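You operate a simulated robot arm through the tools that you are given. There is no shell and no other tool.

Carry out the task below with a simulated robot arm. There is one attempt and no reset: what you move stays moved.

## Task
Set the regulator to the pressure on the card and lock it.
Fine: free the red catch, turn the red knob on and leave it on, push the catch home again.
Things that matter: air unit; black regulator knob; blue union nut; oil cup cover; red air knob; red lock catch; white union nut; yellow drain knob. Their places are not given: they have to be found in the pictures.

It is judged by the outcome, as a careful person would: the job done as asked, and still so three seconds after it is handed in. It fails if anything else is knocked over, pushed out of place, dropped, spilled or broken.

## Robot
A 5-joint arm with a two-finger parallel gripper, fixed in place. Base frame: the origin is at the foot of the arm, x ahead of it, y to its left, z up; the work surface is at about z = 0. Units: m, rad, N and s.
With the tool pointing down near the work surface it reaches from about 0.26 to 0.68 m from the base axis. Its first joint turns from -1.152 to 1.152 rad. The tool tilts only in the upright plane through the base axis and itself; it spins freely about its own axis. Payload 2.9 kg.
The tool frame sits at the grasp point between the pads (the TCP): z along the fingers, y along the line on which they close. The tips reach 0.03 m beyond it. The gripper opens to 0.11 m. The fingers are 0.02 m wide and 0.01 m thick; the gripper's body (0.048 by 0.112 m) begins 0.055 m behind the TCP.
Orientation is told as [roll, pitch, yaw] about the base's x, y, z axes, in that order, counted from this pose: with the fingers straight down and closing along the base's y, the tool's x points along the base's -x, its y along +y and its z along -z.

## Interface
- The arm moves only by the tool move_arm. Its argument "moves" is a list of rows, each an object (a shift or turn left out is 0, a gripper value left out holds the last) with "xyz": the shift along the tool's x, y, z in m, a list of three; "angular": the turn, a rotation vector about the tool's x, y, z in rad, a list of three. In form: [{"xyz": [x, y, z], "angular": [wx, wy, wz]}, ...]. A call has 1 to 20 rows; each row shifts and turns the commanded pose from where the row before left it, along the tool's axes as they then stand. "jaw" is the finger opening in m, from 0 to 0.11, set as the call begins (left out, the last holds). A row lasts 0.2 s, in which the tool goes at most 0.05 m and 0.15 rad; a call with a longer step from one row to the next is refused whole, and so is a gripper value outside its range. A pose out of reach is approached as far as the arm can. The call stops where the force on the tool passes 50 N (or 10 N more than at its start, if that is more) or the arm is blocked; 0.2 s more then pass. Each finger travels about 0.108 m/s and halts on what it meets, pressing with about 23 N; the grip force reading is that of the motor and also rises with nothing between the fingers. The clock runs only during rows and for 0.2 s after the last one: add rows that do not move to give the fingers time. It gives the time, the measured TCP pose, the force on the tool (base axes), the opening and the grip force at its end, in the units of the frame above (readings bear some noise), with the torque about the TCP (base axes, N m) and any sound that the robot's microphone picked up, and new pictures: "pictures" is both (left out), scene, wrist or none.
- Cameras (640 x 400 px; columns grow to the right, rows downward): "scene" is fixed at [0.0496, -0.457, 0.6141]; the picture's right is [0.68, -0.73, 0.00], its down [-0.36, -0.34, -0.87] and it looks along [0.64, 0.59, -0.49] (base axes); focal length 214 px, centre (320, 200). "wrist" rides on the gripper at [0.072, 0.017, -0.103] in the tool frame; the picture's right is [-0.23, 0.97, 0.00], its down [-0.76, -0.18, -0.62] and it looks along [-0.61, -0.14, 0.78] (tool axes); focal length 222 px, centre (320, 200).
- probe_pixels(camera, pixels): for up to 12 pixels [column, row] of the newest picture of that camera ("zoom" is the newest enlarged one), the place [x, y, z] in the base frame of the surface seen there, good to about 0.003 m. The clock stands still meanwhile.
- enlarge(camera, box): a new picture of the part [left, top, right, bottom] of that camera's present view, enlarged. The clock stands still meanwhile.
- finish_job(): hands the job in; it is judged then, once.

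Open the gripper and draw the arm clear of the work before you hand the job in, unless the task says otherwise.

The tools are called after "Call:" as name(argument=value, ...) on one line, values as JSON. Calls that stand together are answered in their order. move_arm: Moves the arm, as the interface text tells. Its arguments: {"type":"object","properties":{"moves":{"type":"array"},"jaw":{"type":"number"},"pictures":{"type":"string","enum":["both","scene","wrist","none"]}},"required":["moves"]} The other tools are called the same way: probe_pixels (camera, pixels) gives the place of the surface under pixels of a picture; enlarge (camera, box) takes an enlarged picture of a part of a camera's view; finish_job () hands the job in.

At the start:

```text
time_s: 0.0
tool_pos: [0.3114, -0.0679, 0.51]
tcp_rot: [0.0, 0.001, 0.001]
contact_force: [-0.2, 0.2, 0.5]
moment: [0.05, -0.03, -0.02]
gripper_width: 0.1102
grasp_force: 0.0
```

scene: 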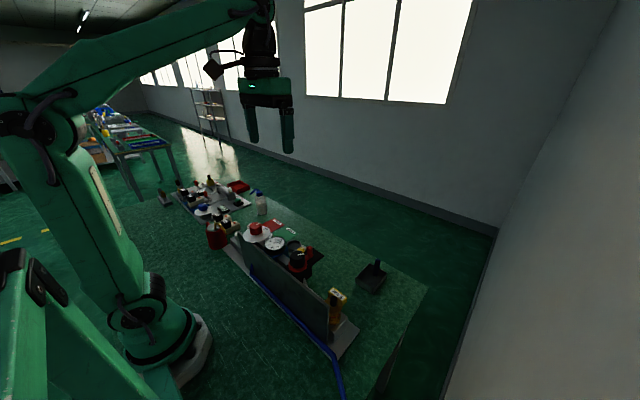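
wrist: 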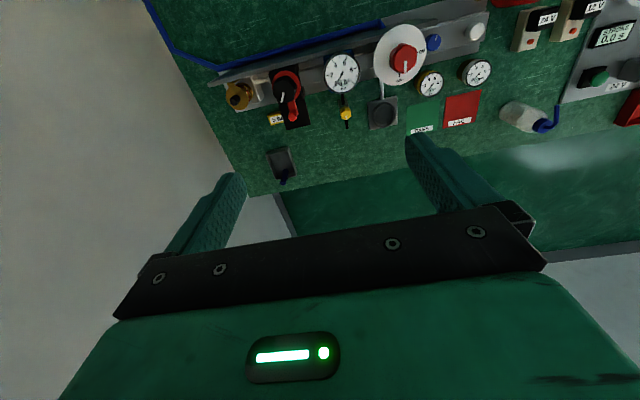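

I see the air unit along the top of the wrist picture (about 240-490, 20-120) and in the scene picture around (230-360, 220-350). I enlarge both to see the parts clearly.

Call:
enlarge(camera="wrist", box=[210, 10, 500, 190])

Call:
enlarge(camera="scene", box=[200, 170, 400, 370])

```text
2.21 times, centred on (355, 100) of wrist
```

zoom: 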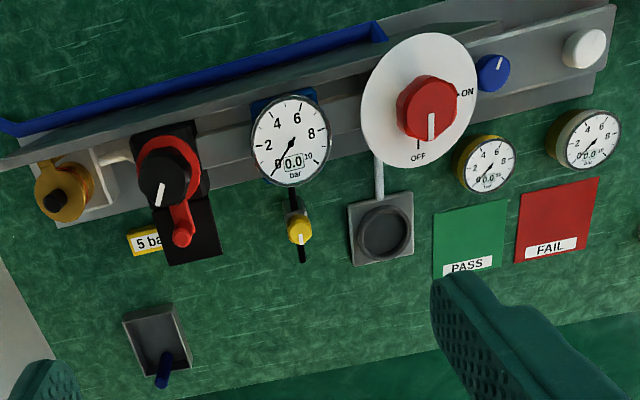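

```text
2.00 times, centred on (300, 270) of scene
```

zoom: 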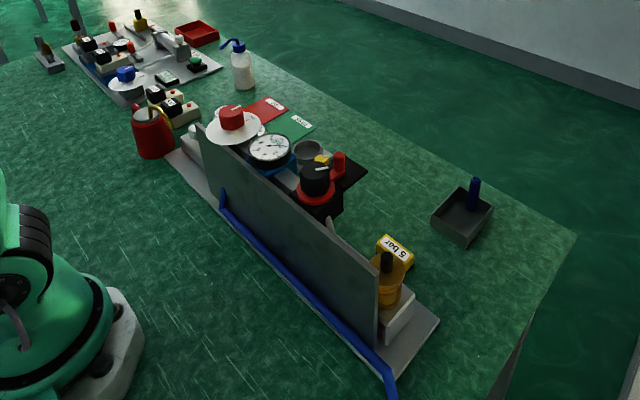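

The zoom shows the "5 bar" card, black regulator knob with red ring, red catch beside it, gauge, red ON/OFF knob, blue and white nuts. I probe the main points for their positions.

Call:
probe_pixels(camera="wrist", pixels=[[283, 90], [293, 116], [290, 104], [404, 53], [405, 67], [395, 40], [433, 42], [473, 32], [342, 75], [346, 114], [239, 95], [383, 115]])

Call:
probe_pixels(camera="zoom", pixels=[[315, 172], [338, 155], [338, 175], [315, 195], [355, 175], [232, 113], [235, 130], [270, 148], [388, 262], [300, 205], [212, 130], [378, 310]])

```text
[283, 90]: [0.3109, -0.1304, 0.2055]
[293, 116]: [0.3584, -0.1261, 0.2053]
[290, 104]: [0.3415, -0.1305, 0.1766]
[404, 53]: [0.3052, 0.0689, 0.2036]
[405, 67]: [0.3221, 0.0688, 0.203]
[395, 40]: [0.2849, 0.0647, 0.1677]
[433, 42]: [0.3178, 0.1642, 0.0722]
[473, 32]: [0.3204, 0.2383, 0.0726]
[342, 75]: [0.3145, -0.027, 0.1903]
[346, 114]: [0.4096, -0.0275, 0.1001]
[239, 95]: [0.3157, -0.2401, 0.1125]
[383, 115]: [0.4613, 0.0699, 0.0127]
```

```text
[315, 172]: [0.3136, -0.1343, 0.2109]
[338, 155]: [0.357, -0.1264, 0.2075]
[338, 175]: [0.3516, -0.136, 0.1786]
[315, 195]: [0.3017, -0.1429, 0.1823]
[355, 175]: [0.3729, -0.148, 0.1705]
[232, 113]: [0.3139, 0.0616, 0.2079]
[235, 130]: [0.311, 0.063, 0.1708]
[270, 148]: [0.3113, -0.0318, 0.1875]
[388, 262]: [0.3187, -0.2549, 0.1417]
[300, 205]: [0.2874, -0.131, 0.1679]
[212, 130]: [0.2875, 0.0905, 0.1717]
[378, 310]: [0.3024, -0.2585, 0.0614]
```

The regulator knob is near (0.313, -0.131, top 0.207), the catch post near (0.358, -0.126, top 0.206), the red air knob near (0.312, 0.066, top 0.205). I go lower above the regulator for a closer look, staying well above everything.

Call:
move_arm(moves=[{"xyz": [0.005, -0.02, 0.045]}, {"xyz": [0.005, -0.02, 0.045]}, {"xyz": [0, -0.01, 0.045]}, {"xyz": [0, 0, 0.0]}, {"xyz": [0, 0, 0.0]}], pictures="both")

```text
time_s: 1.2
tool_pos: [0.3004, -0.1182, 0.3761]
tcp_rot: [0.001, -0.001, -0.001]
contact_force: [0.3, 0.7, -1.1]
moment: [0.01, -0.01, -0.03]
gripper_width: 0.11
grasp_force: 0.0
```

scene: 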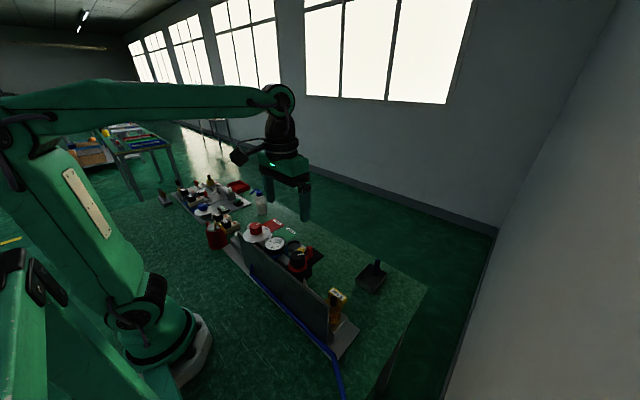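
wrist: 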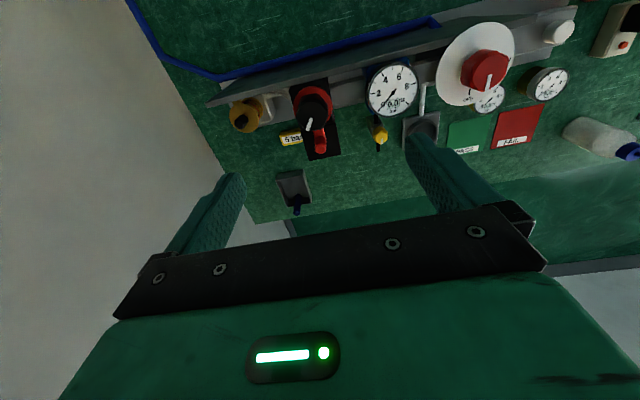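

The regulator is now at about (315, 110) and the catch at (320, 140) in the wrist picture. I enlarge that region.

Call:
enlarge(camera="wrist", box=[260, 70, 388, 150])

Call:
enlarge(camera="scene", box=[240, 215, 352, 285])

Call:
enlarge(camera="wrist", box=[420, 10, 580, 110])

```text
5.00 times, centred on (324, 110) of wrist
```

zoom: 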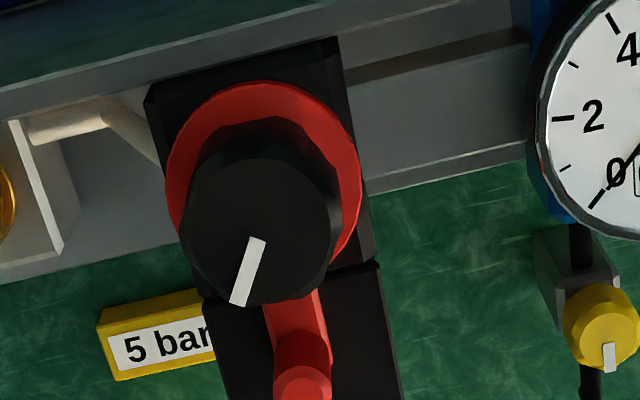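

```text
5.71 times, centred on (296, 250) of scene
```

zoom: 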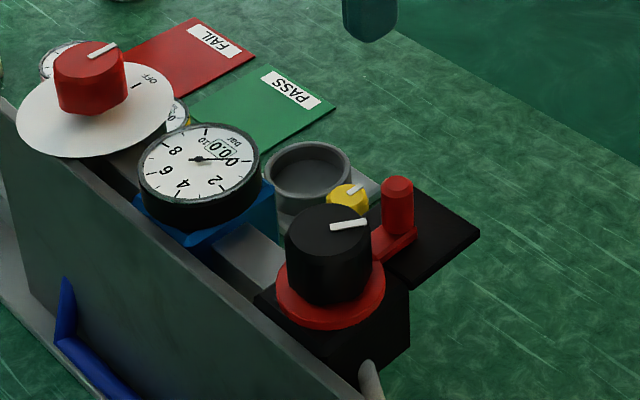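

```text
4.00 times, centred on (500, 60) of wrist
```

zoom: 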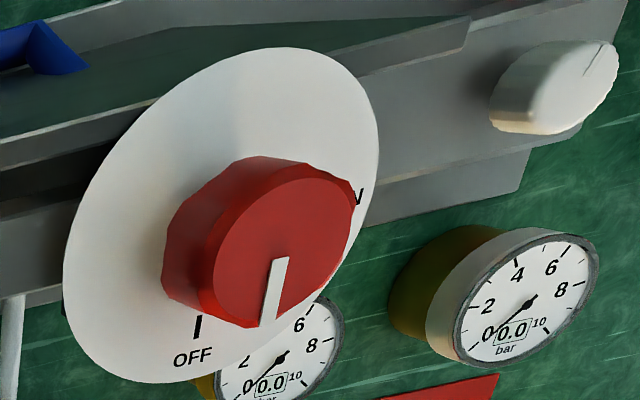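

The red knob's pointer is at OFF (toward +x), ON is a quarter turn toward +y. I probe the red knob's rim and plate in this zoom for its centre and size.

Call:
probe_pixels(camera="zoom", pixels=[[282, 245], [275, 262], [268, 318], [225, 245], [345, 210], [280, 175], [262, 325], [180, 270], [190, 210], [195, 325], [357, 200], [220, 100]])

Call:
enlarge(camera="wrist", box=[276, 80, 356, 170])

```text
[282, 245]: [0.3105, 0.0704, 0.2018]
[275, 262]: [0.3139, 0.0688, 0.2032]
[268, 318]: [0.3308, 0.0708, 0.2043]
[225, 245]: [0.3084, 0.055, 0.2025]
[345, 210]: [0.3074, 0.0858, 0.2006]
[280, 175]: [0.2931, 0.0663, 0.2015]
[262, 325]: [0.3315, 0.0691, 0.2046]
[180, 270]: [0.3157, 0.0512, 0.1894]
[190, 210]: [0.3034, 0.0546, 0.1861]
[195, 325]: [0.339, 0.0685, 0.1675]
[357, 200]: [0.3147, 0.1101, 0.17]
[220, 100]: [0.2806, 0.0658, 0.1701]
```

```text
4.44 times, centred on (316, 125) of wrist
```

zoom: 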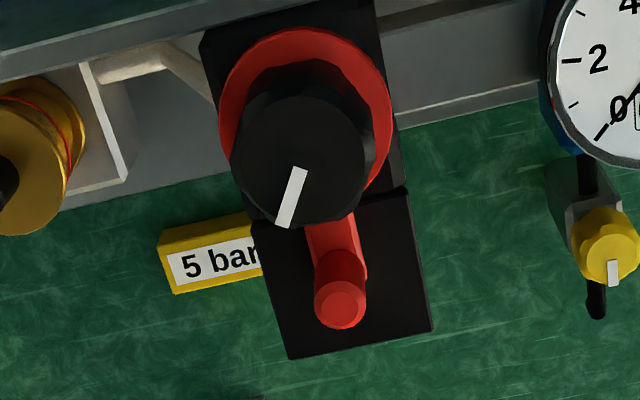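

The red knob's centre is about (0.312, 0.069), radius about 0.019, top 0.203. Now I probe the regulator, ring, catch arm, post and black plate in the newest zoom.

Call:
probe_pixels(camera="zoom", pixels=[[300, 155], [285, 222], [303, 172], [240, 160], [355, 150], [285, 48], [236, 90], [385, 110], [337, 235], [342, 262], [340, 305], [320, 310]])

Call:
probe_pixels(camera="zoom", pixels=[[362, 300], [340, 288], [340, 322], [292, 350], [425, 325], [400, 200], [262, 240], [365, 255], [308, 100], [325, 225], [355, 225], [220, 50]])

```text
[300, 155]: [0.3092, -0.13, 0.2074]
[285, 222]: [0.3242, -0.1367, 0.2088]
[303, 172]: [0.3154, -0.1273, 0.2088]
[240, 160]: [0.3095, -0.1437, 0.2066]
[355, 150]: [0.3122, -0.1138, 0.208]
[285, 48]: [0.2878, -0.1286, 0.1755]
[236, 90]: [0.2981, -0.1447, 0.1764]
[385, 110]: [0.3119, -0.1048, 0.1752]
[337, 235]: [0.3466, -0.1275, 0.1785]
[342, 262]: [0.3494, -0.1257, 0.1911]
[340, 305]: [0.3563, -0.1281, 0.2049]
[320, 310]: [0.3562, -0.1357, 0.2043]
```

```text
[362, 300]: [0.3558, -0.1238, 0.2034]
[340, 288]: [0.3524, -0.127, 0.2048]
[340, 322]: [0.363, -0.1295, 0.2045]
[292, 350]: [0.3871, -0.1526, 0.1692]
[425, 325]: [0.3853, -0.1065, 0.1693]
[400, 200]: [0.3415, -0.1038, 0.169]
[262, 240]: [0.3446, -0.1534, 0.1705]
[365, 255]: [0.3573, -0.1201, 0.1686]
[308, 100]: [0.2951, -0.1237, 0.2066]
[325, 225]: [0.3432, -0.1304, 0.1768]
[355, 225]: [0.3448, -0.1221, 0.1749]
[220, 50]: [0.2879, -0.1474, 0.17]
```

The knob centre is about (0.310, -0.129), radius 0.017; the catch post centre about (0.358, -0.1285), radius 0.0055, top 0.2045, arm top 0.177 over the black plate at 0.169. I move above the catch post with the jaw at 0.04 and look again before descending.

Call:
move_arm(moves=[{"xyz": [-0.0144, -0.0026, 0.03]}, {"xyz": [-0.0144, -0.0026, 0.03]}, {"xyz": [-0.0144, -0.0026, 0.03]}, {"xyz": [-0.0144, -0.0025, 0.03]}, {"xyz": [0, 0, 0.0]}, {"xyz": [0, 0, 0.0]}], jaw=0.04, pictures="both")

```text
time_s: 2.6
tool_pos: [0.3581, -0.1262, 0.2551]
tcp_rot: [0.0, -0.001, 0.0]
contact_force: [0.3, 0.2, 0.1]
moment: [0.03, -0.01, 0.03]
gripper_width: 0.0399
grasp_force: 0.0
```

scene: 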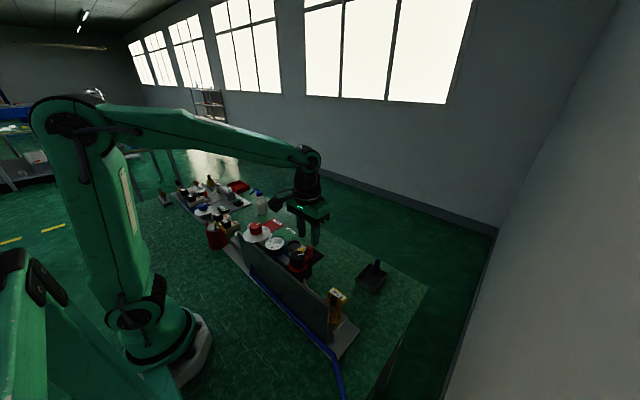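
wrist: 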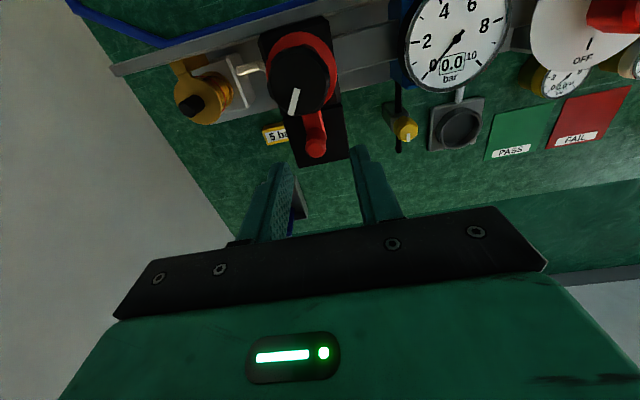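

The post top shows at about (316, 148) between the fingers' line; I enlarge and probe it to refine its position before descending.

Call:
enlarge(camera="wrist", box=[250, 20, 410, 180])

Call:
probe_pixels(camera="wrist", pixels=[[316, 149], [308, 149], [324, 149], [316, 155], [316, 118], [304, 80], [273, 80], [334, 80], [294, 102], [303, 50], [340, 85], [350, 160]])

```text
2.50 times, centred on (330, 100) of wrist
```

zoom: 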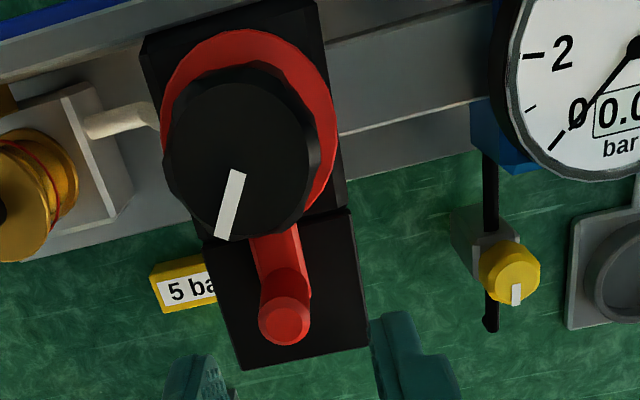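

```text
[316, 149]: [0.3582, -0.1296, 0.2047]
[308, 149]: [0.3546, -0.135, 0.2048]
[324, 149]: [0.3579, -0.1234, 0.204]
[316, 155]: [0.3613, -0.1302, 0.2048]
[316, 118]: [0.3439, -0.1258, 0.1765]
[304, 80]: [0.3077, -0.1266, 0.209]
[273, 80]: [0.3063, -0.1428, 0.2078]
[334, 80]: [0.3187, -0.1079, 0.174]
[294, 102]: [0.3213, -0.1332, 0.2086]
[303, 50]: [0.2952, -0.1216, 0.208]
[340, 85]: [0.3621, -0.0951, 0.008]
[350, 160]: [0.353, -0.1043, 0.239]
```

The post is at about (0.358, -0.129) with the fingers either side of it. I descend 0.048 m with the jaw still open at 0.04.

Call:
move_arm(moves=[{"xyz": [0, -0.001, 0.016]}, {"xyz": [0, 0, 0.016]}, {"xyz": [0, 0, 0.016]}, {"xyz": [0, 0, 0.0]}], jaw=0.04, pictures="both")

```text
time_s: 3.6
tool_pos: [0.3578, -0.1283, 0.2075]
tcp_rot: [-0.001, 0.0, 0.0]
contact_force: [0.2, 0.1, -0.5]
moment: [0.01, 0.01, -0.01]
gripper_width: 0.0401
grasp_force: 0.0
```

scene: 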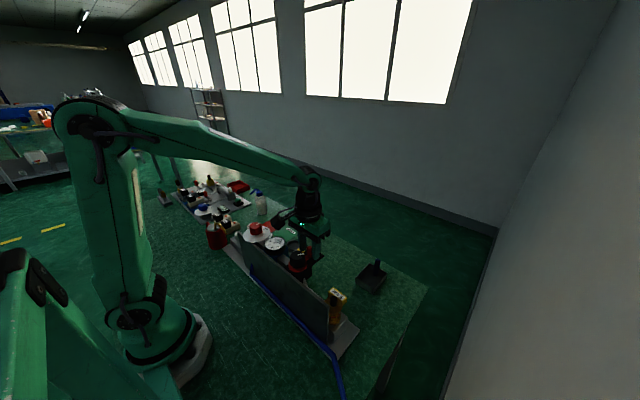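
wrist: 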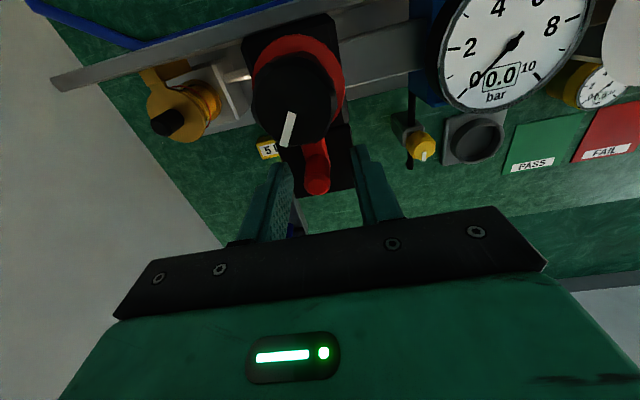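

The post sits at (316, 185), midway between the fingers at (285, 185) and (365, 180). I close the jaw on it and wait for the fingers.

Call:
move_arm(moves=[{"xyz": [0, 0, 0]}, {"xyz": [0, 0, 0]}, {"xyz": [0, 0, 0]}], jaw=0.0, pictures="wrist")

```text
time_s: 4.4
tool_pos: [0.358, -0.1296, 0.2077]
tcp_rot: [0.0, -0.001, -0.001]
contact_force: [0.3, -38.6, -9.8]
moment: [0.01, 0.0, 0.02]
gripper_width: 0.0151
grasp_force: 45.5
```

wrist: 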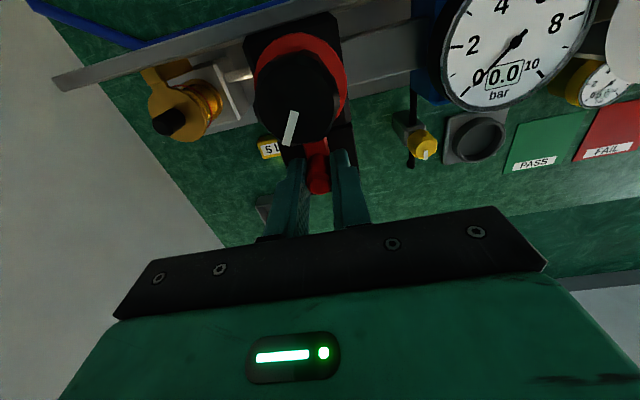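

The reading shows -38.6 N along y, so the post lies slightly to the -y side of my grip centre. I shift 2 mm toward -y to relieve the side load.

Call:
move_arm(moves=[{"xyz": [0, -0.001, 0]}, {"xyz": [0, -0.001, 0]}, {"xyz": [0, 0, 0]}], pictures="wrist")

```text
time_s: 5.2
tool_pos: [0.3584, -0.13, 0.2084]
tcp_rot: [0.002, 0.0, 0.002]
contact_force: [0.5, -14.5, -5.3]
moment: [-0.4, -0.25, -0.04]
gripper_width: 0.0151
grasp_force: 45.9
```

wrist: 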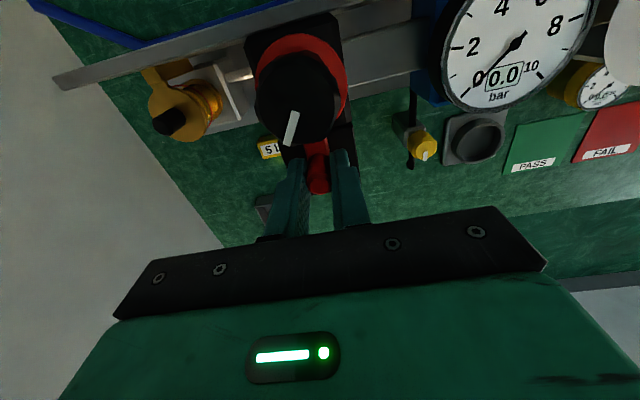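

The side load fell to -14.5 N; another 1 mm should null it. Then I gently test a pull along +x (tool -x) in small steps.

Call:
move_arm(moves=[{"xyz": [0, -0.0012, 0]}, {"xyz": [0, 0, 0]}, {"xyz": [-0.001, 0, 0]}, {"xyz": [-0.001, 0, 0]}, {"xyz": [-0.001, 0, 0]}], pictures="wrist")

```text
time_s: 6.4
tool_pos: [0.3602, -0.1309, 0.207]
tcp_rot: [-0.001, 0.003, 0.005]
contact_force: [0.4, 45.8, 13.4]
moment: [0.01, 0.28, 0.04]
gripper_width: 0.0148
grasp_force: 44.9
```

wrist: 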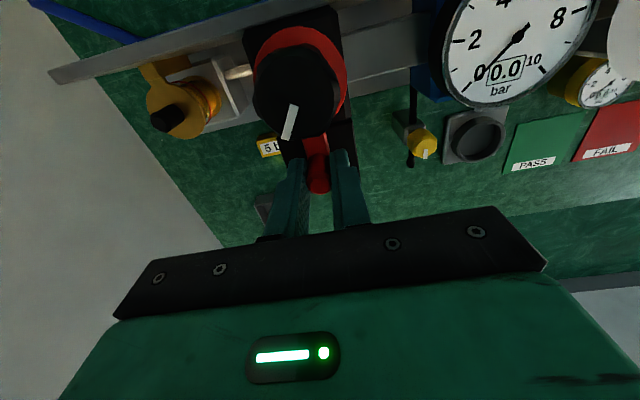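

The force now reads +45.8 N along y after the small +x move, while x stays at 0.4 N. I enlarge the wrist view to see whether the catch moved.

Call:
enlarge(camera="wrist", box=[240, 90, 400, 210])

Call:
enlarge(camera="scene", box=[260, 210, 356, 290])

```text
3.33 times, centred on (320, 150) of wrist
```

zoom: 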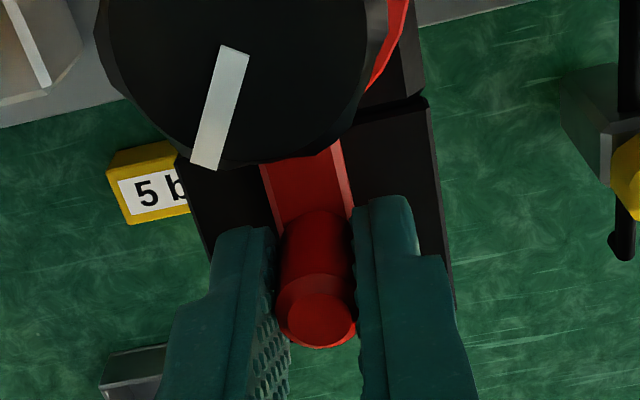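

```text
5.00 times, centred on (308, 250) of scene
```

zoom: 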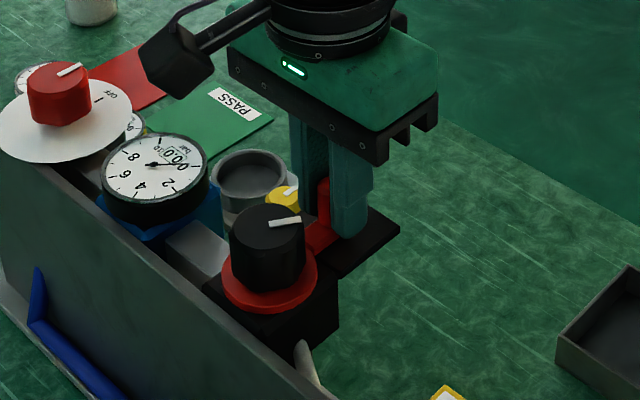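

The post is still between the fingers; the y load just reflects a stiff arm, with neutral near 0.9 mm back toward +y. I correct that and hold.

Call:
move_arm(moves=[{"xyz": [0, 0.0008, 0]}, {"xyz": [0, 0, 0]}], pictures="none")

```text
time_s: 7.0
tool_pos: [0.3611, -0.13, 0.2071]
tcp_rot: [0.001, 0.0, 0.002]
contact_force: [0.4, 35.1, 15.3]
moment: [0.75, 0.45, 0.11]
gripper_width: 0.015
grasp_force: 45.1
```

Still +35 N in y; I shift another 1 mm toward +y and hold.

Call:
move_arm(moves=[{"xyz": [0, 0.0008, 0]}, {"xyz": [0, 0, 0]}, {"xyz": [0, 0, 0]}], pictures="none")

```text
time_s: 7.8
tool_pos: [0.3599, -0.1297, 0.2077]
tcp_rot: [-0.002, -0.001, -0.002]
contact_force: [-0.8, 23.1, 11.1]
moment: [0.59, 0.16, 0.06]
gripper_width: 0.0152
grasp_force: 45.5
```

It drops about 15 N per mm, so I shift 1.5 mm more and then read.

Call:
move_arm(moves=[{"xyz": [0, 0.0008, 0]}, {"xyz": [0, 0.0006, 0]}, {"xyz": [0, 0, 0]}], pictures="none")

```text
time_s: 8.6
tool_pos: [0.3593, -0.1291, 0.2083]
tcp_rot: [0.0, -0.002, -0.003]
contact_force: [-1.0, -18.3, 1.1]
moment: [0.18, 0.48, 0.03]
gripper_width: 0.0149
grasp_force: 44.7
```

The side load is now small. I pull a further 4 mm along +x and watch the x force and the post.

Call:
move_arm(moves=[{"xyz": [-0.001, -0.0004, 0]}, {"xyz": [-0.001, 0, 0]}, {"xyz": [-0.001, 0, 0]}, {"xyz": [-0.001, 0, 0]}, {"xyz": [0, 0, 0]}], pictures="wrist")

Call:
enlarge(camera="wrist", box=[240, 90, 400, 210])

```text
time_s: 9.8
tool_pos: [0.3667, -0.129, 0.2074]
tcp_rot: [0.0, 0.0, 0.001]
contact_force: [-0.3, -35.0, 3.2]
moment: [0.1, -0.11, 0.09]
gripper_width: 0.0149
grasp_force: 45.0
```

wrist: 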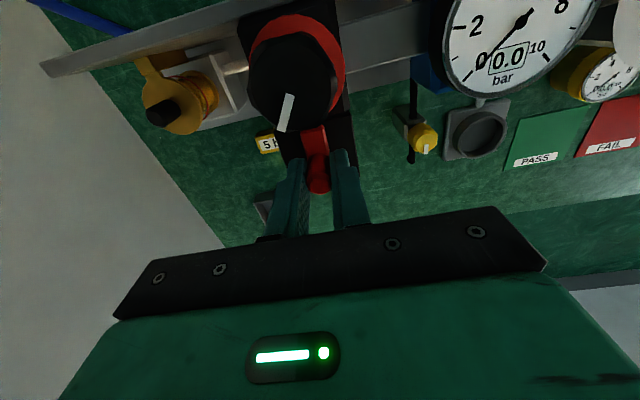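

```text
3.33 times, centred on (320, 150) of wrist
```

zoom: 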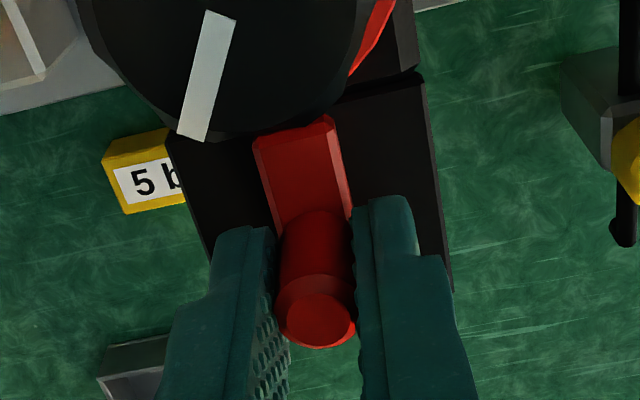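

The catch slides: the red bar has drawn away from the ring (bar end at (293, 140) in the zoom). I keep drawing it out toward +x, nudging 1 mm toward -y to ease the side load.

Call:
move_arm(moves=[{"xyz": [-0.001, -0.001, 0]}, {"xyz": [-0.0015, -0.0002, 0]}, {"xyz": [-0.0015, 0, 0]}, {"xyz": [-0.0015, 0, 0]}, {"xyz": [-0.0015, 0, 0]}, {"xyz": [0, 0, 0]}], pictures="wrist")

Call:
enlarge(camera="wrist", box=[240, 90, 400, 210])

```text
time_s: 11.2
tool_pos: [0.3718, -0.1292, 0.2073]
tcp_rot: [0.001, -0.001, 0.002]
contact_force: [-0.6, -3.3, 18.8]
moment: [0.43, 0.49, 0.09]
gripper_width: 0.0149
grasp_force: 44.9
```

wrist: 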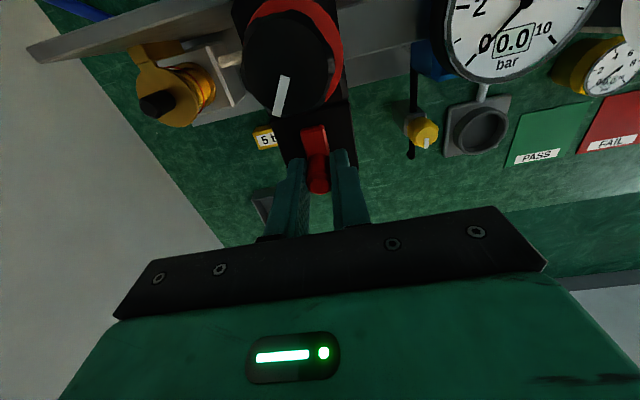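

```text
3.33 times, centred on (320, 150) of wrist
```

zoom: 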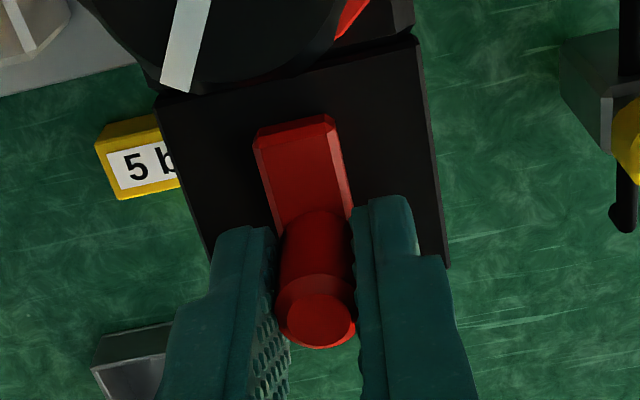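

The catch is about 14 mm out, with almost no x force yet. I draw it a little further in 1 mm steps, feeling for its end stop.

Call:
move_arm(moves=[{"xyz": [-0.001, 0, 0]}, {"xyz": [-0.001, 0, 0]}, {"xyz": [-0.001, 0, 0]}, {"xyz": [-0.001, 0, 0]}, {"xyz": [0, 0, 0]}], pictures="wrist")

Call:
enlarge(camera="wrist", box=[240, 90, 400, 210])

```text
time_s: 12.4
tool_pos: [0.3764, -0.13, 0.2076]
tcp_rot: [0.001, 0.0, 0.001]
contact_force: [0.4, 15.1, 21.9]
moment: [0.68, -0.13, -0.11]
gripper_width: 0.0151
grasp_force: 45.2
```

wrist: 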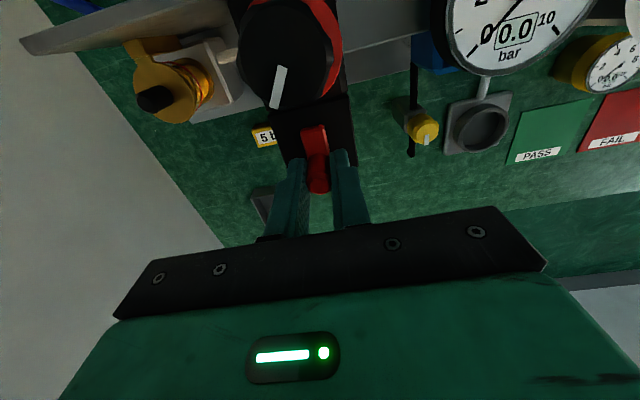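

```text
3.33 times, centred on (320, 150) of wrist
```

zoom: 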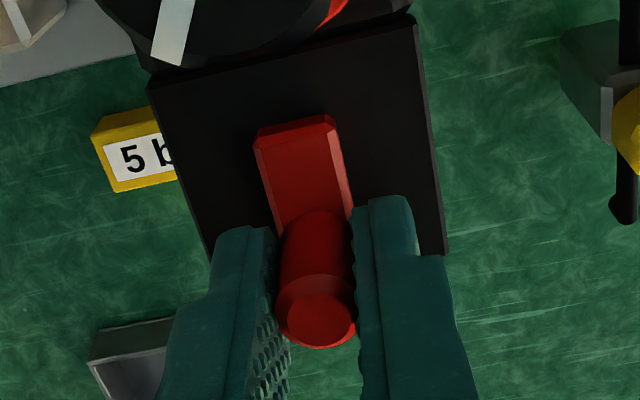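

The catch follows at 18 mm out with no x resistance. I continue a few more millimetres to find the stop.

Call:
move_arm(moves=[{"xyz": [-0.001, 0.0002, -0.0005]}, {"xyz": [-0.001, 0.0002, -0.0005]}, {"xyz": [-0.001, 0, 0]}, {"xyz": [-0.001, 0, 0]}, {"xyz": [0, 0, 0]}], pictures="wrist")

Call:
enlarge(camera="wrist", box=[240, 90, 400, 210])

```text
time_s: 13.6
tool_pos: [0.3793, -0.1297, 0.208]
tcp_rot: [-0.002, 0.002, 0.001]
contact_force: [0.5, 4.8, 0.4]
moment: [-0.51, -0.39, 0.11]
gripper_width: 0.0149
grasp_force: 44.9
```

wrist: 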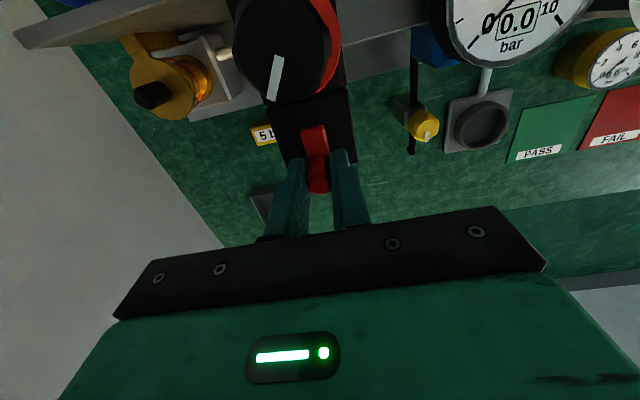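

```text
3.33 times, centred on (320, 150) of wrist
```

zoom: 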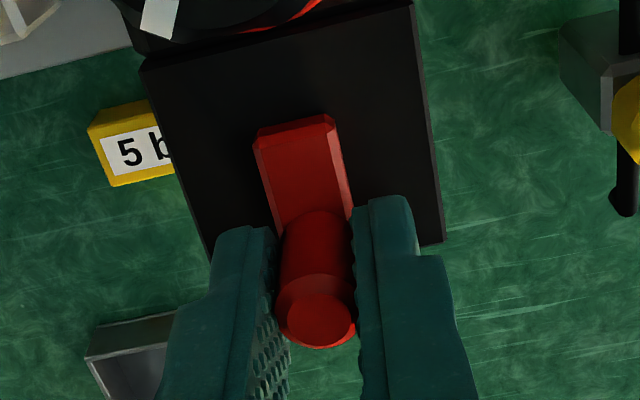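

Still free at about 22 mm out. I try 4 mm more to see whether a stop is felt.

Call:
move_arm(moves=[{"xyz": [-0.001, 0, 0]}, {"xyz": [-0.001, 0, 0]}, {"xyz": [-0.001, 0, 0]}, {"xyz": [-0.001, 0, 0]}, {"xyz": [0, 0, 0]}], pictures="wrist")

Call:
enlarge(camera="wrist", box=[240, 90, 400, 210])

```text
time_s: 14.8
tool_pos: [0.3824, -0.1299, 0.2077]
tcp_rot: [0.003, 0.004, -0.001]
contact_force: [-12.6, 1.3, -8.8]
moment: [-0.48, -0.02, -0.02]
gripper_width: 0.0152
grasp_force: 45.4
```

wrist: 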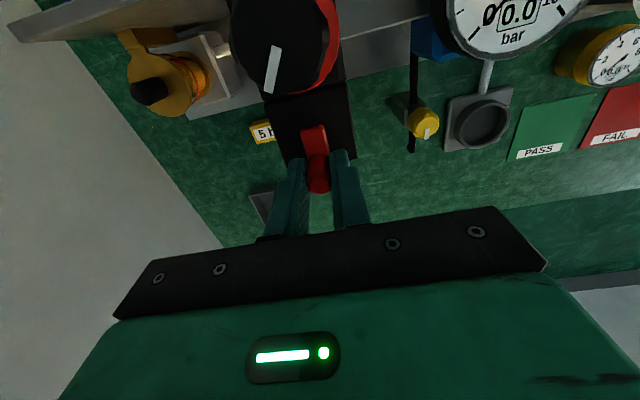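

```text
3.33 times, centred on (320, 150) of wrist
```

zoom: 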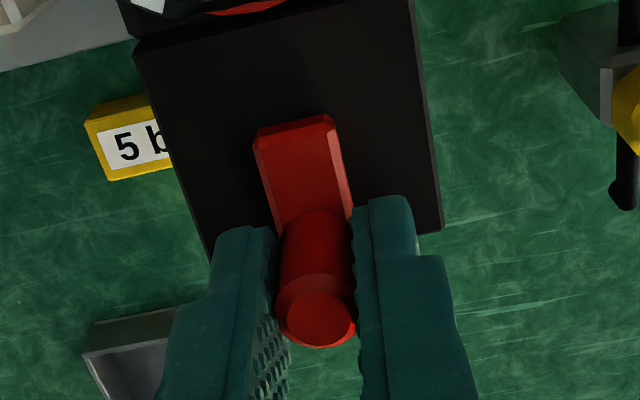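

The x force is now -12.6 N: the end stop is reached, catch fully free. I open the jaw and then lift clear.

Call:
move_arm(moves=[{"xyz": [0.001, 0, 0]}, {"xyz": [0, 0, 0]}, {"xyz": [0, 0, 0]}], jaw=0.04, pictures="none")

Call:
move_arm(moves=[{"xyz": [0, 0, -0.03]}, {"xyz": [0, 0, -0.04]}, {"xyz": [0.01, 0.03, -0.03]}, {"xyz": [0.01, 0.03, 0]}, {"xyz": [0, 0, 0]}], pictures="both")

```text
time_s: 15.6
tool_pos: [0.3841, -0.1303, 0.2097]
tcp_rot: [0.001, 0.0, -0.001]
contact_force: [0.3, -0.8, 0.2]
moment: [0.02, -0.01, 0.0]
gripper_width: 0.04
grasp_force: 0.1
```

```text
time_s: 16.8
tool_pos: [0.3626, -0.0702, 0.3102]
tcp_rot: [0.0, -0.001, 0.001]
contact_force: [-0.7, -0.1, -0.1]
moment: [-0.02, 0.02, -0.02]
gripper_width: 0.0399
grasp_force: 0.0
```

scene: 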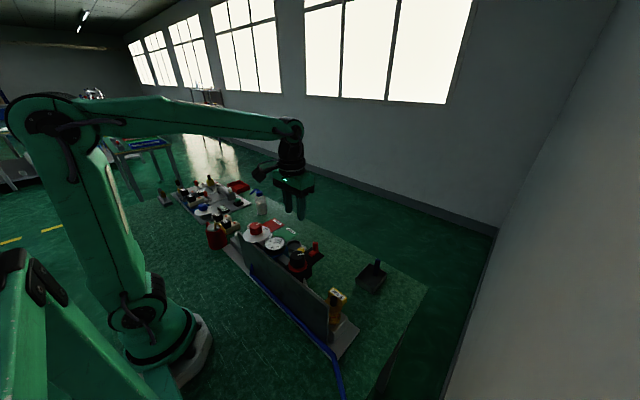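
wrist: 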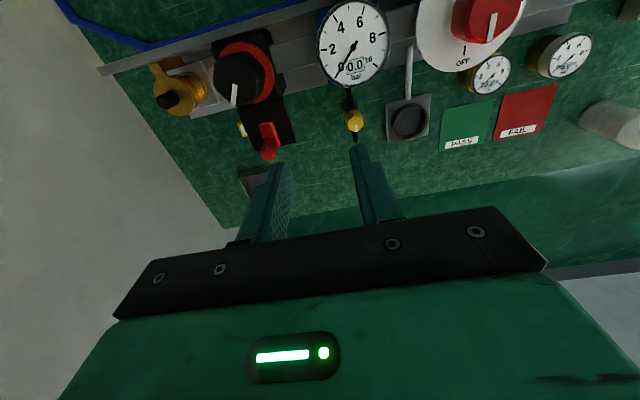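

The catch is left drawn out at (268, 145). Next is the red air knob; I enlarge it in the wrist view to refine its centre.

Call:
enlarge(camera="wrist", box=[410, 0, 538, 80])

```text
5.00 times, centred on (474, 40) of wrist
```

zoom: 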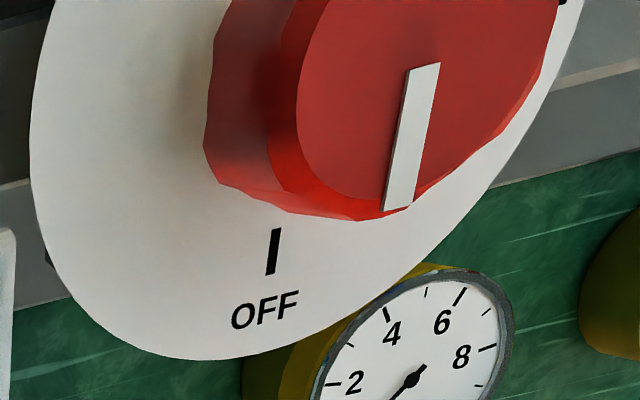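

I move above the red knob with the jaw opened to 0.07 and view it from there.

Call:
move_arm(moves=[{"xyz": [0.0126, 0.0348, 0.005]}, {"xyz": [0.0126, 0.0348, 0.005]}, {"xyz": [0.0126, 0.0348, 0.005]}, {"xyz": [0.0128, 0.0348, 0.005]}, {"xyz": [0, 0, 0]}, {"xyz": [0, 0, 0]}], jaw=0.07, pictures="both")

Call:
enlarge(camera="wrist", box=[240, 0, 400, 120])

```text
time_s: 18.2
tool_pos: [0.3121, 0.0695, 0.2892]
tcp_rot: [-0.001, 0.0, 0.001]
contact_force: [-0.1, 0.8, 0.3]
moment: [0.03, 0.02, 0.04]
gripper_width: 0.0701
grasp_force: 0.0
```

scene: 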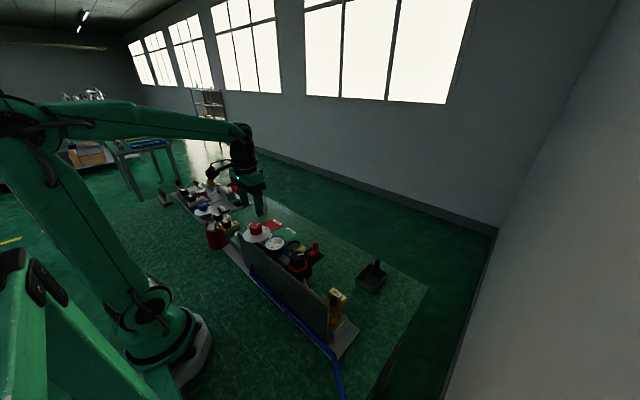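
wrist: 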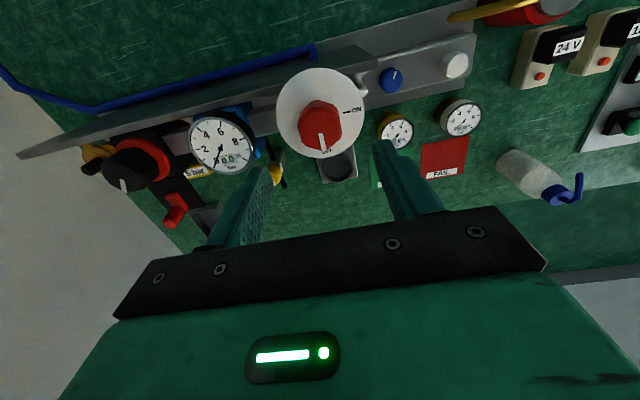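

```text
3.33 times, centred on (320, 60) of wrist
```

zoom: 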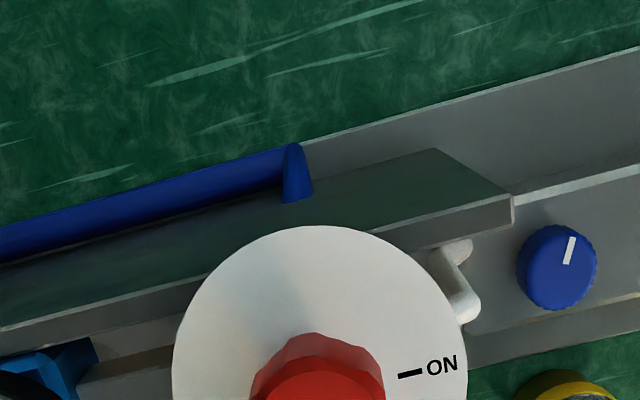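

The knob is at about (320, 128) in the wrist view, with ON marked to the right (+y). I probe its rim and the plate.

Call:
enlarge(camera="wrist", box=[256, 60, 384, 170])

Call:
probe_pixels(camera="wrist", pixels=[[321, 128], [303, 128], [339, 126], [322, 150], [319, 112], [322, 140], [290, 100], [348, 110], [315, 75], [280, 110], [303, 145], [338, 142]])

```text
3.64 times, centred on (320, 115) of wrist
```

zoom: 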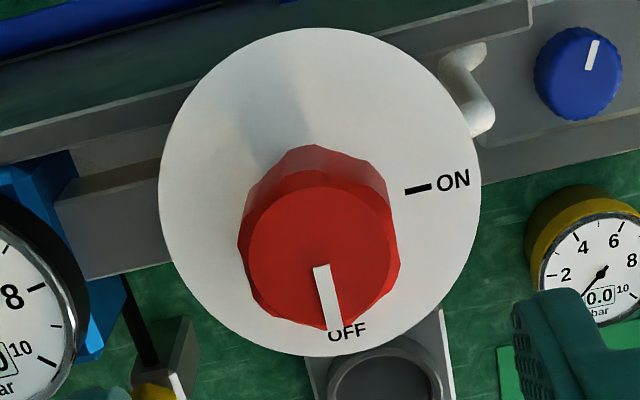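

```text
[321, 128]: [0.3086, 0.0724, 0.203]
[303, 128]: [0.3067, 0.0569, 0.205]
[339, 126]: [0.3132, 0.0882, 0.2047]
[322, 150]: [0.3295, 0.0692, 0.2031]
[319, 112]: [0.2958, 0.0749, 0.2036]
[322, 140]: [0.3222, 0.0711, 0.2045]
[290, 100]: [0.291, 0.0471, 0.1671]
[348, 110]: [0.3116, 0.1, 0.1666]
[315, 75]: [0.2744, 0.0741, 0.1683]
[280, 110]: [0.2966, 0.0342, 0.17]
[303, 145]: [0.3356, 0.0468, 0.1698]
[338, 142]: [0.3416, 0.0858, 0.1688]
```

I probe the top-face rim in this zoom to fix the centre precisely.

Call:
probe_pixels(camera="zoom", pixels=[[253, 262], [388, 235], [305, 190], [335, 322], [262, 225], [375, 205], [290, 318], [382, 290], [320, 255], [322, 268], [333, 315], [415, 190]])

```text
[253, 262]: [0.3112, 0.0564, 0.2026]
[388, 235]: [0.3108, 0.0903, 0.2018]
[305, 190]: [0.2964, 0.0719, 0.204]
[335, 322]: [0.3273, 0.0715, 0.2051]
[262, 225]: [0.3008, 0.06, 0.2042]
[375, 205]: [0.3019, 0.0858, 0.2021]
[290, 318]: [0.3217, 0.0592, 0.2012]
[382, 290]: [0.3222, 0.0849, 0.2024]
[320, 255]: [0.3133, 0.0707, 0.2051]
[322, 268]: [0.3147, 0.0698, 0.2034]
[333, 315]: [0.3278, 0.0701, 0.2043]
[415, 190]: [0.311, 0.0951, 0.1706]
```

The knob's centre comes out near (0.312, 0.072). I descend around it with the jaw at 0.06 to put the fingertips about 7 mm above the white plate.

Call:
move_arm(moves=[{"xyz": [0, 0.001, 0.03]}, {"xyz": [0, 0.001, 0.03]}, {"xyz": [0, 0, 0.022]}, {"xyz": [0, 0, 0]}], jaw=0.06, pictures="wrist")

```text
time_s: 19.2
tool_pos: [0.3114, 0.0709, 0.2064]
tcp_rot: [-0.001, 0.0, 0.0]
contact_force: [0.7, -0.2, -0.7]
moment: [-0.03, -0.01, 0.0]
gripper_width: 0.06
grasp_force: 0.1
```

wrist: 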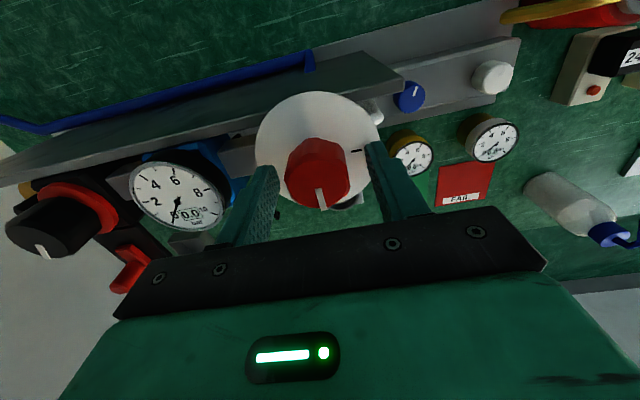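

The knob at (318, 172) is between the fingers at (262, 190) and (385, 180), well centred. I close the jaw and read the side load.

Call:
move_arm(moves=[{"xyz": [0, 0, 0]}, {"xyz": [0, 0, 0]}, {"xyz": [0, 0, 0]}], jaw=0.0, pictures="wrist")

```text
time_s: 20.0
tool_pos: [0.3119, 0.0704, 0.2072]
tcp_rot: [0.001, 0.001, -0.003]
contact_force: [7.5, -49.3, -2.8]
moment: [-0.02, -0.22, 0.01]
gripper_width: 0.0399
grasp_force: 45.3
```

wrist: 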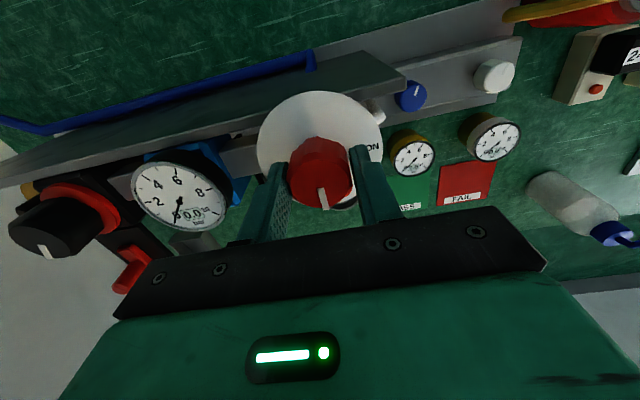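

Force reads -49 N along y, so the knob centre lies more toward -y. I shift in small steps toward -y to relieve it.

Call:
move_arm(moves=[{"xyz": [0, -0.001, 0]}, {"xyz": [0, -0.001, 0]}, {"xyz": [0, 0, 0]}, {"xyz": [0, 0, 0]}], pictures="none")

```text
time_s: 21.0
tool_pos: [0.3116, 0.0694, 0.2066]
tcp_rot: [0.001, 0.0, 0.002]
contact_force: [3.1, 3.8, -2.8]
moment: [-0.41, 1.09, 0.03]
gripper_width: 0.0397
grasp_force: 45.3
```

Side load is now 3.8 N: centred. I turn the knob counter-clockwise (tool -z) in 0.12 rad steps toward ON and watch the torque.

Call:
move_arm(moves=[{"angular": [0, 0, -0.1]}, {"angular": [0, 0, -0.1]}, {"angular": [0, 0, -0.1]}, {"angular": [0, 0, -0.1]}, {"xyz": [0, 0, 0]}], pictures="wrist")

```text
time_s: 22.2
tool_pos: [0.3118, 0.0697, 0.2074]
tcp_rot: [0.001, -0.002, 0.403]
contact_force: [-2.1, 48.2, -5.9]
moment: [0.77, 0.23, 0.0]
gripper_width: 0.0399
grasp_force: 44.7
```

wrist: 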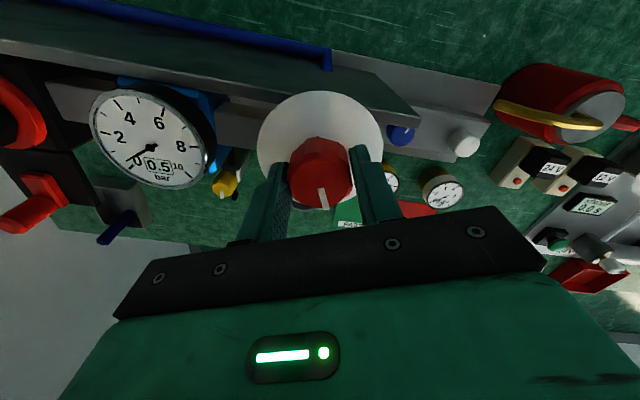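

The knob turns with the gripper (yaw 0.40), and the gauge now reads 0.5. Side load is +48 N in y, so I shift about 1 mm toward +y before continuing.

Call:
move_arm(moves=[{"xyz": [-0.0004, 0.0009, 0]}, {"xyz": [0, 0, 0]}, {"xyz": [0, 0, 0]}], pictures="none")

```text
time_s: 23.0
tool_pos: [0.3122, 0.0701, 0.2063]
tcp_rot: [-0.002, 0.0, 0.4]
contact_force: [-0.8, 22.6, -10.0]
moment: [0.93, -1.02, 0.01]
gripper_width: 0.0396
grasp_force: 45.2
```

Load is down to 22.6 N. I shift another 0.7 mm and continue turning by 0.4 rad.

Call:
move_arm(moves=[{"xyz": [-0.0002, 0.0007, 0]}, {"angular": [0, 0, -0.1]}, {"angular": [0, 0, -0.1]}, {"angular": [0, 0, -0.1]}, {"angular": [0, 0, -0.1]}, {"xyz": [0, 0, 0]}], pictures="none")

```text
time_s: 24.4
tool_pos: [0.3116, 0.0702, 0.2055]
tcp_rot: [-0.001, -0.001, 0.8]
contact_force: [8.7, -27.0, 7.3]
moment: [-0.37, 0.83, 0.02]
gripper_width: 0.0398
grasp_force: 44.6
```

Yaw is 0.80; the load is now about -25 N along the closing axis. I shift 0.8 mm the other way along tool y and turn another 0.4 rad.

Call:
move_arm(moves=[{"xyz": [0, -0.0008, 0]}, {"angular": [0, 0, -0.1]}, {"angular": [0, 0, -0.1]}, {"angular": [0, 0, -0.1]}, {"angular": [0, 0, -0.1]}, {"xyz": [0, 0, 0]}], pictures="wrist")

```text
time_s: 25.8
tool_pos: [0.3106, 0.0706, 0.2062]
tcp_rot: [0.003, -0.001, 1.202]
contact_force: [-17.3, -20.3, 26.3]
moment: [-0.18, -0.38, 0.01]
gripper_width: 0.0399
grasp_force: 44.9
```

wrist: 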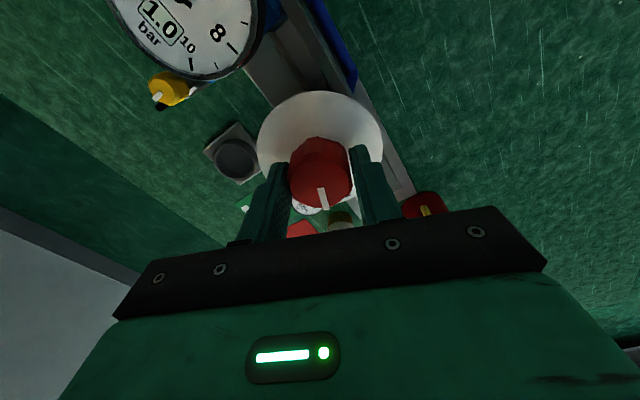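

Yaw is 1.20 and the gauge reads 1.0. I turn the remaining 0.37 rad to reach ON.

Call:
move_arm(moves=[{"xyz": [0.0008, 0, -0.0008]}, {"angular": [0, 0, -0.1]}, {"angular": [0, 0, -0.1]}, {"angular": [0, 0, -0.1]}, {"angular": [0, 0, -0.07]}, {"xyz": [0, 0, 0]}], pictures="both")

Call:
enlarge(camera="scene", box=[220, 200, 316, 280])

```text
time_s: 27.2
tool_pos: [0.3121, 0.071, 0.2073]
tcp_rot: [0.001, -0.001, 1.575]
contact_force: [-12.5, 27.3, -3.8]
moment: [0.22, -0.25, -0.24]
gripper_width: 0.0399
grasp_force: 44.5
```

scene: 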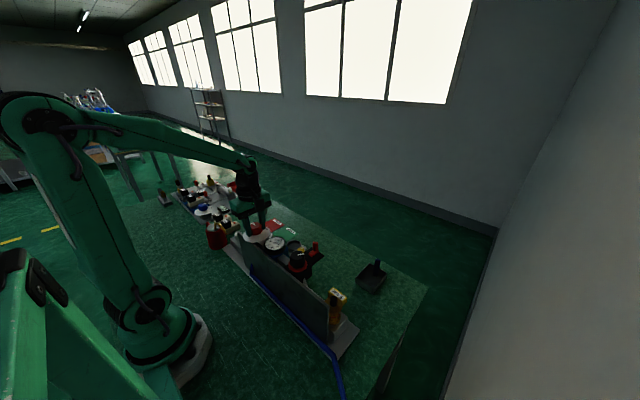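
wrist: 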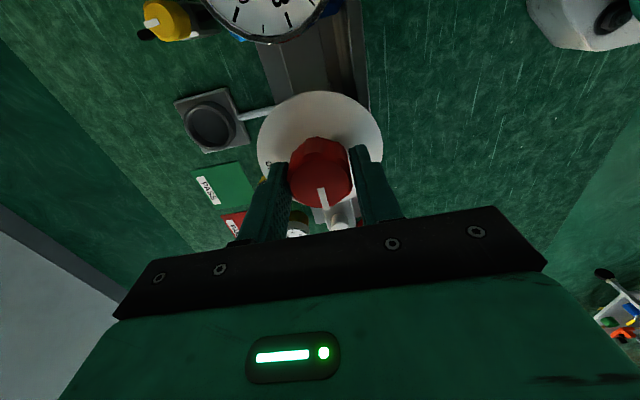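

```text
5.00 times, centred on (268, 240) of scene
```

zoom: 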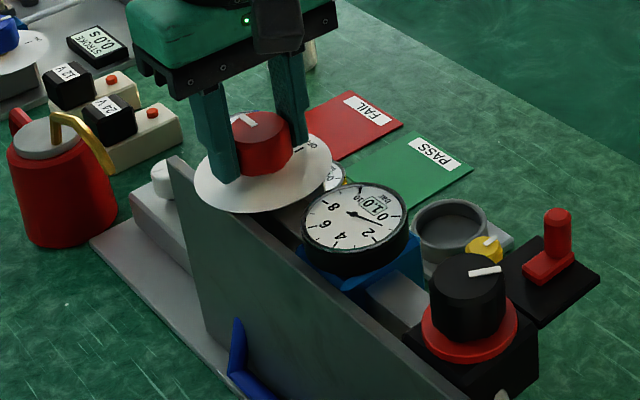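

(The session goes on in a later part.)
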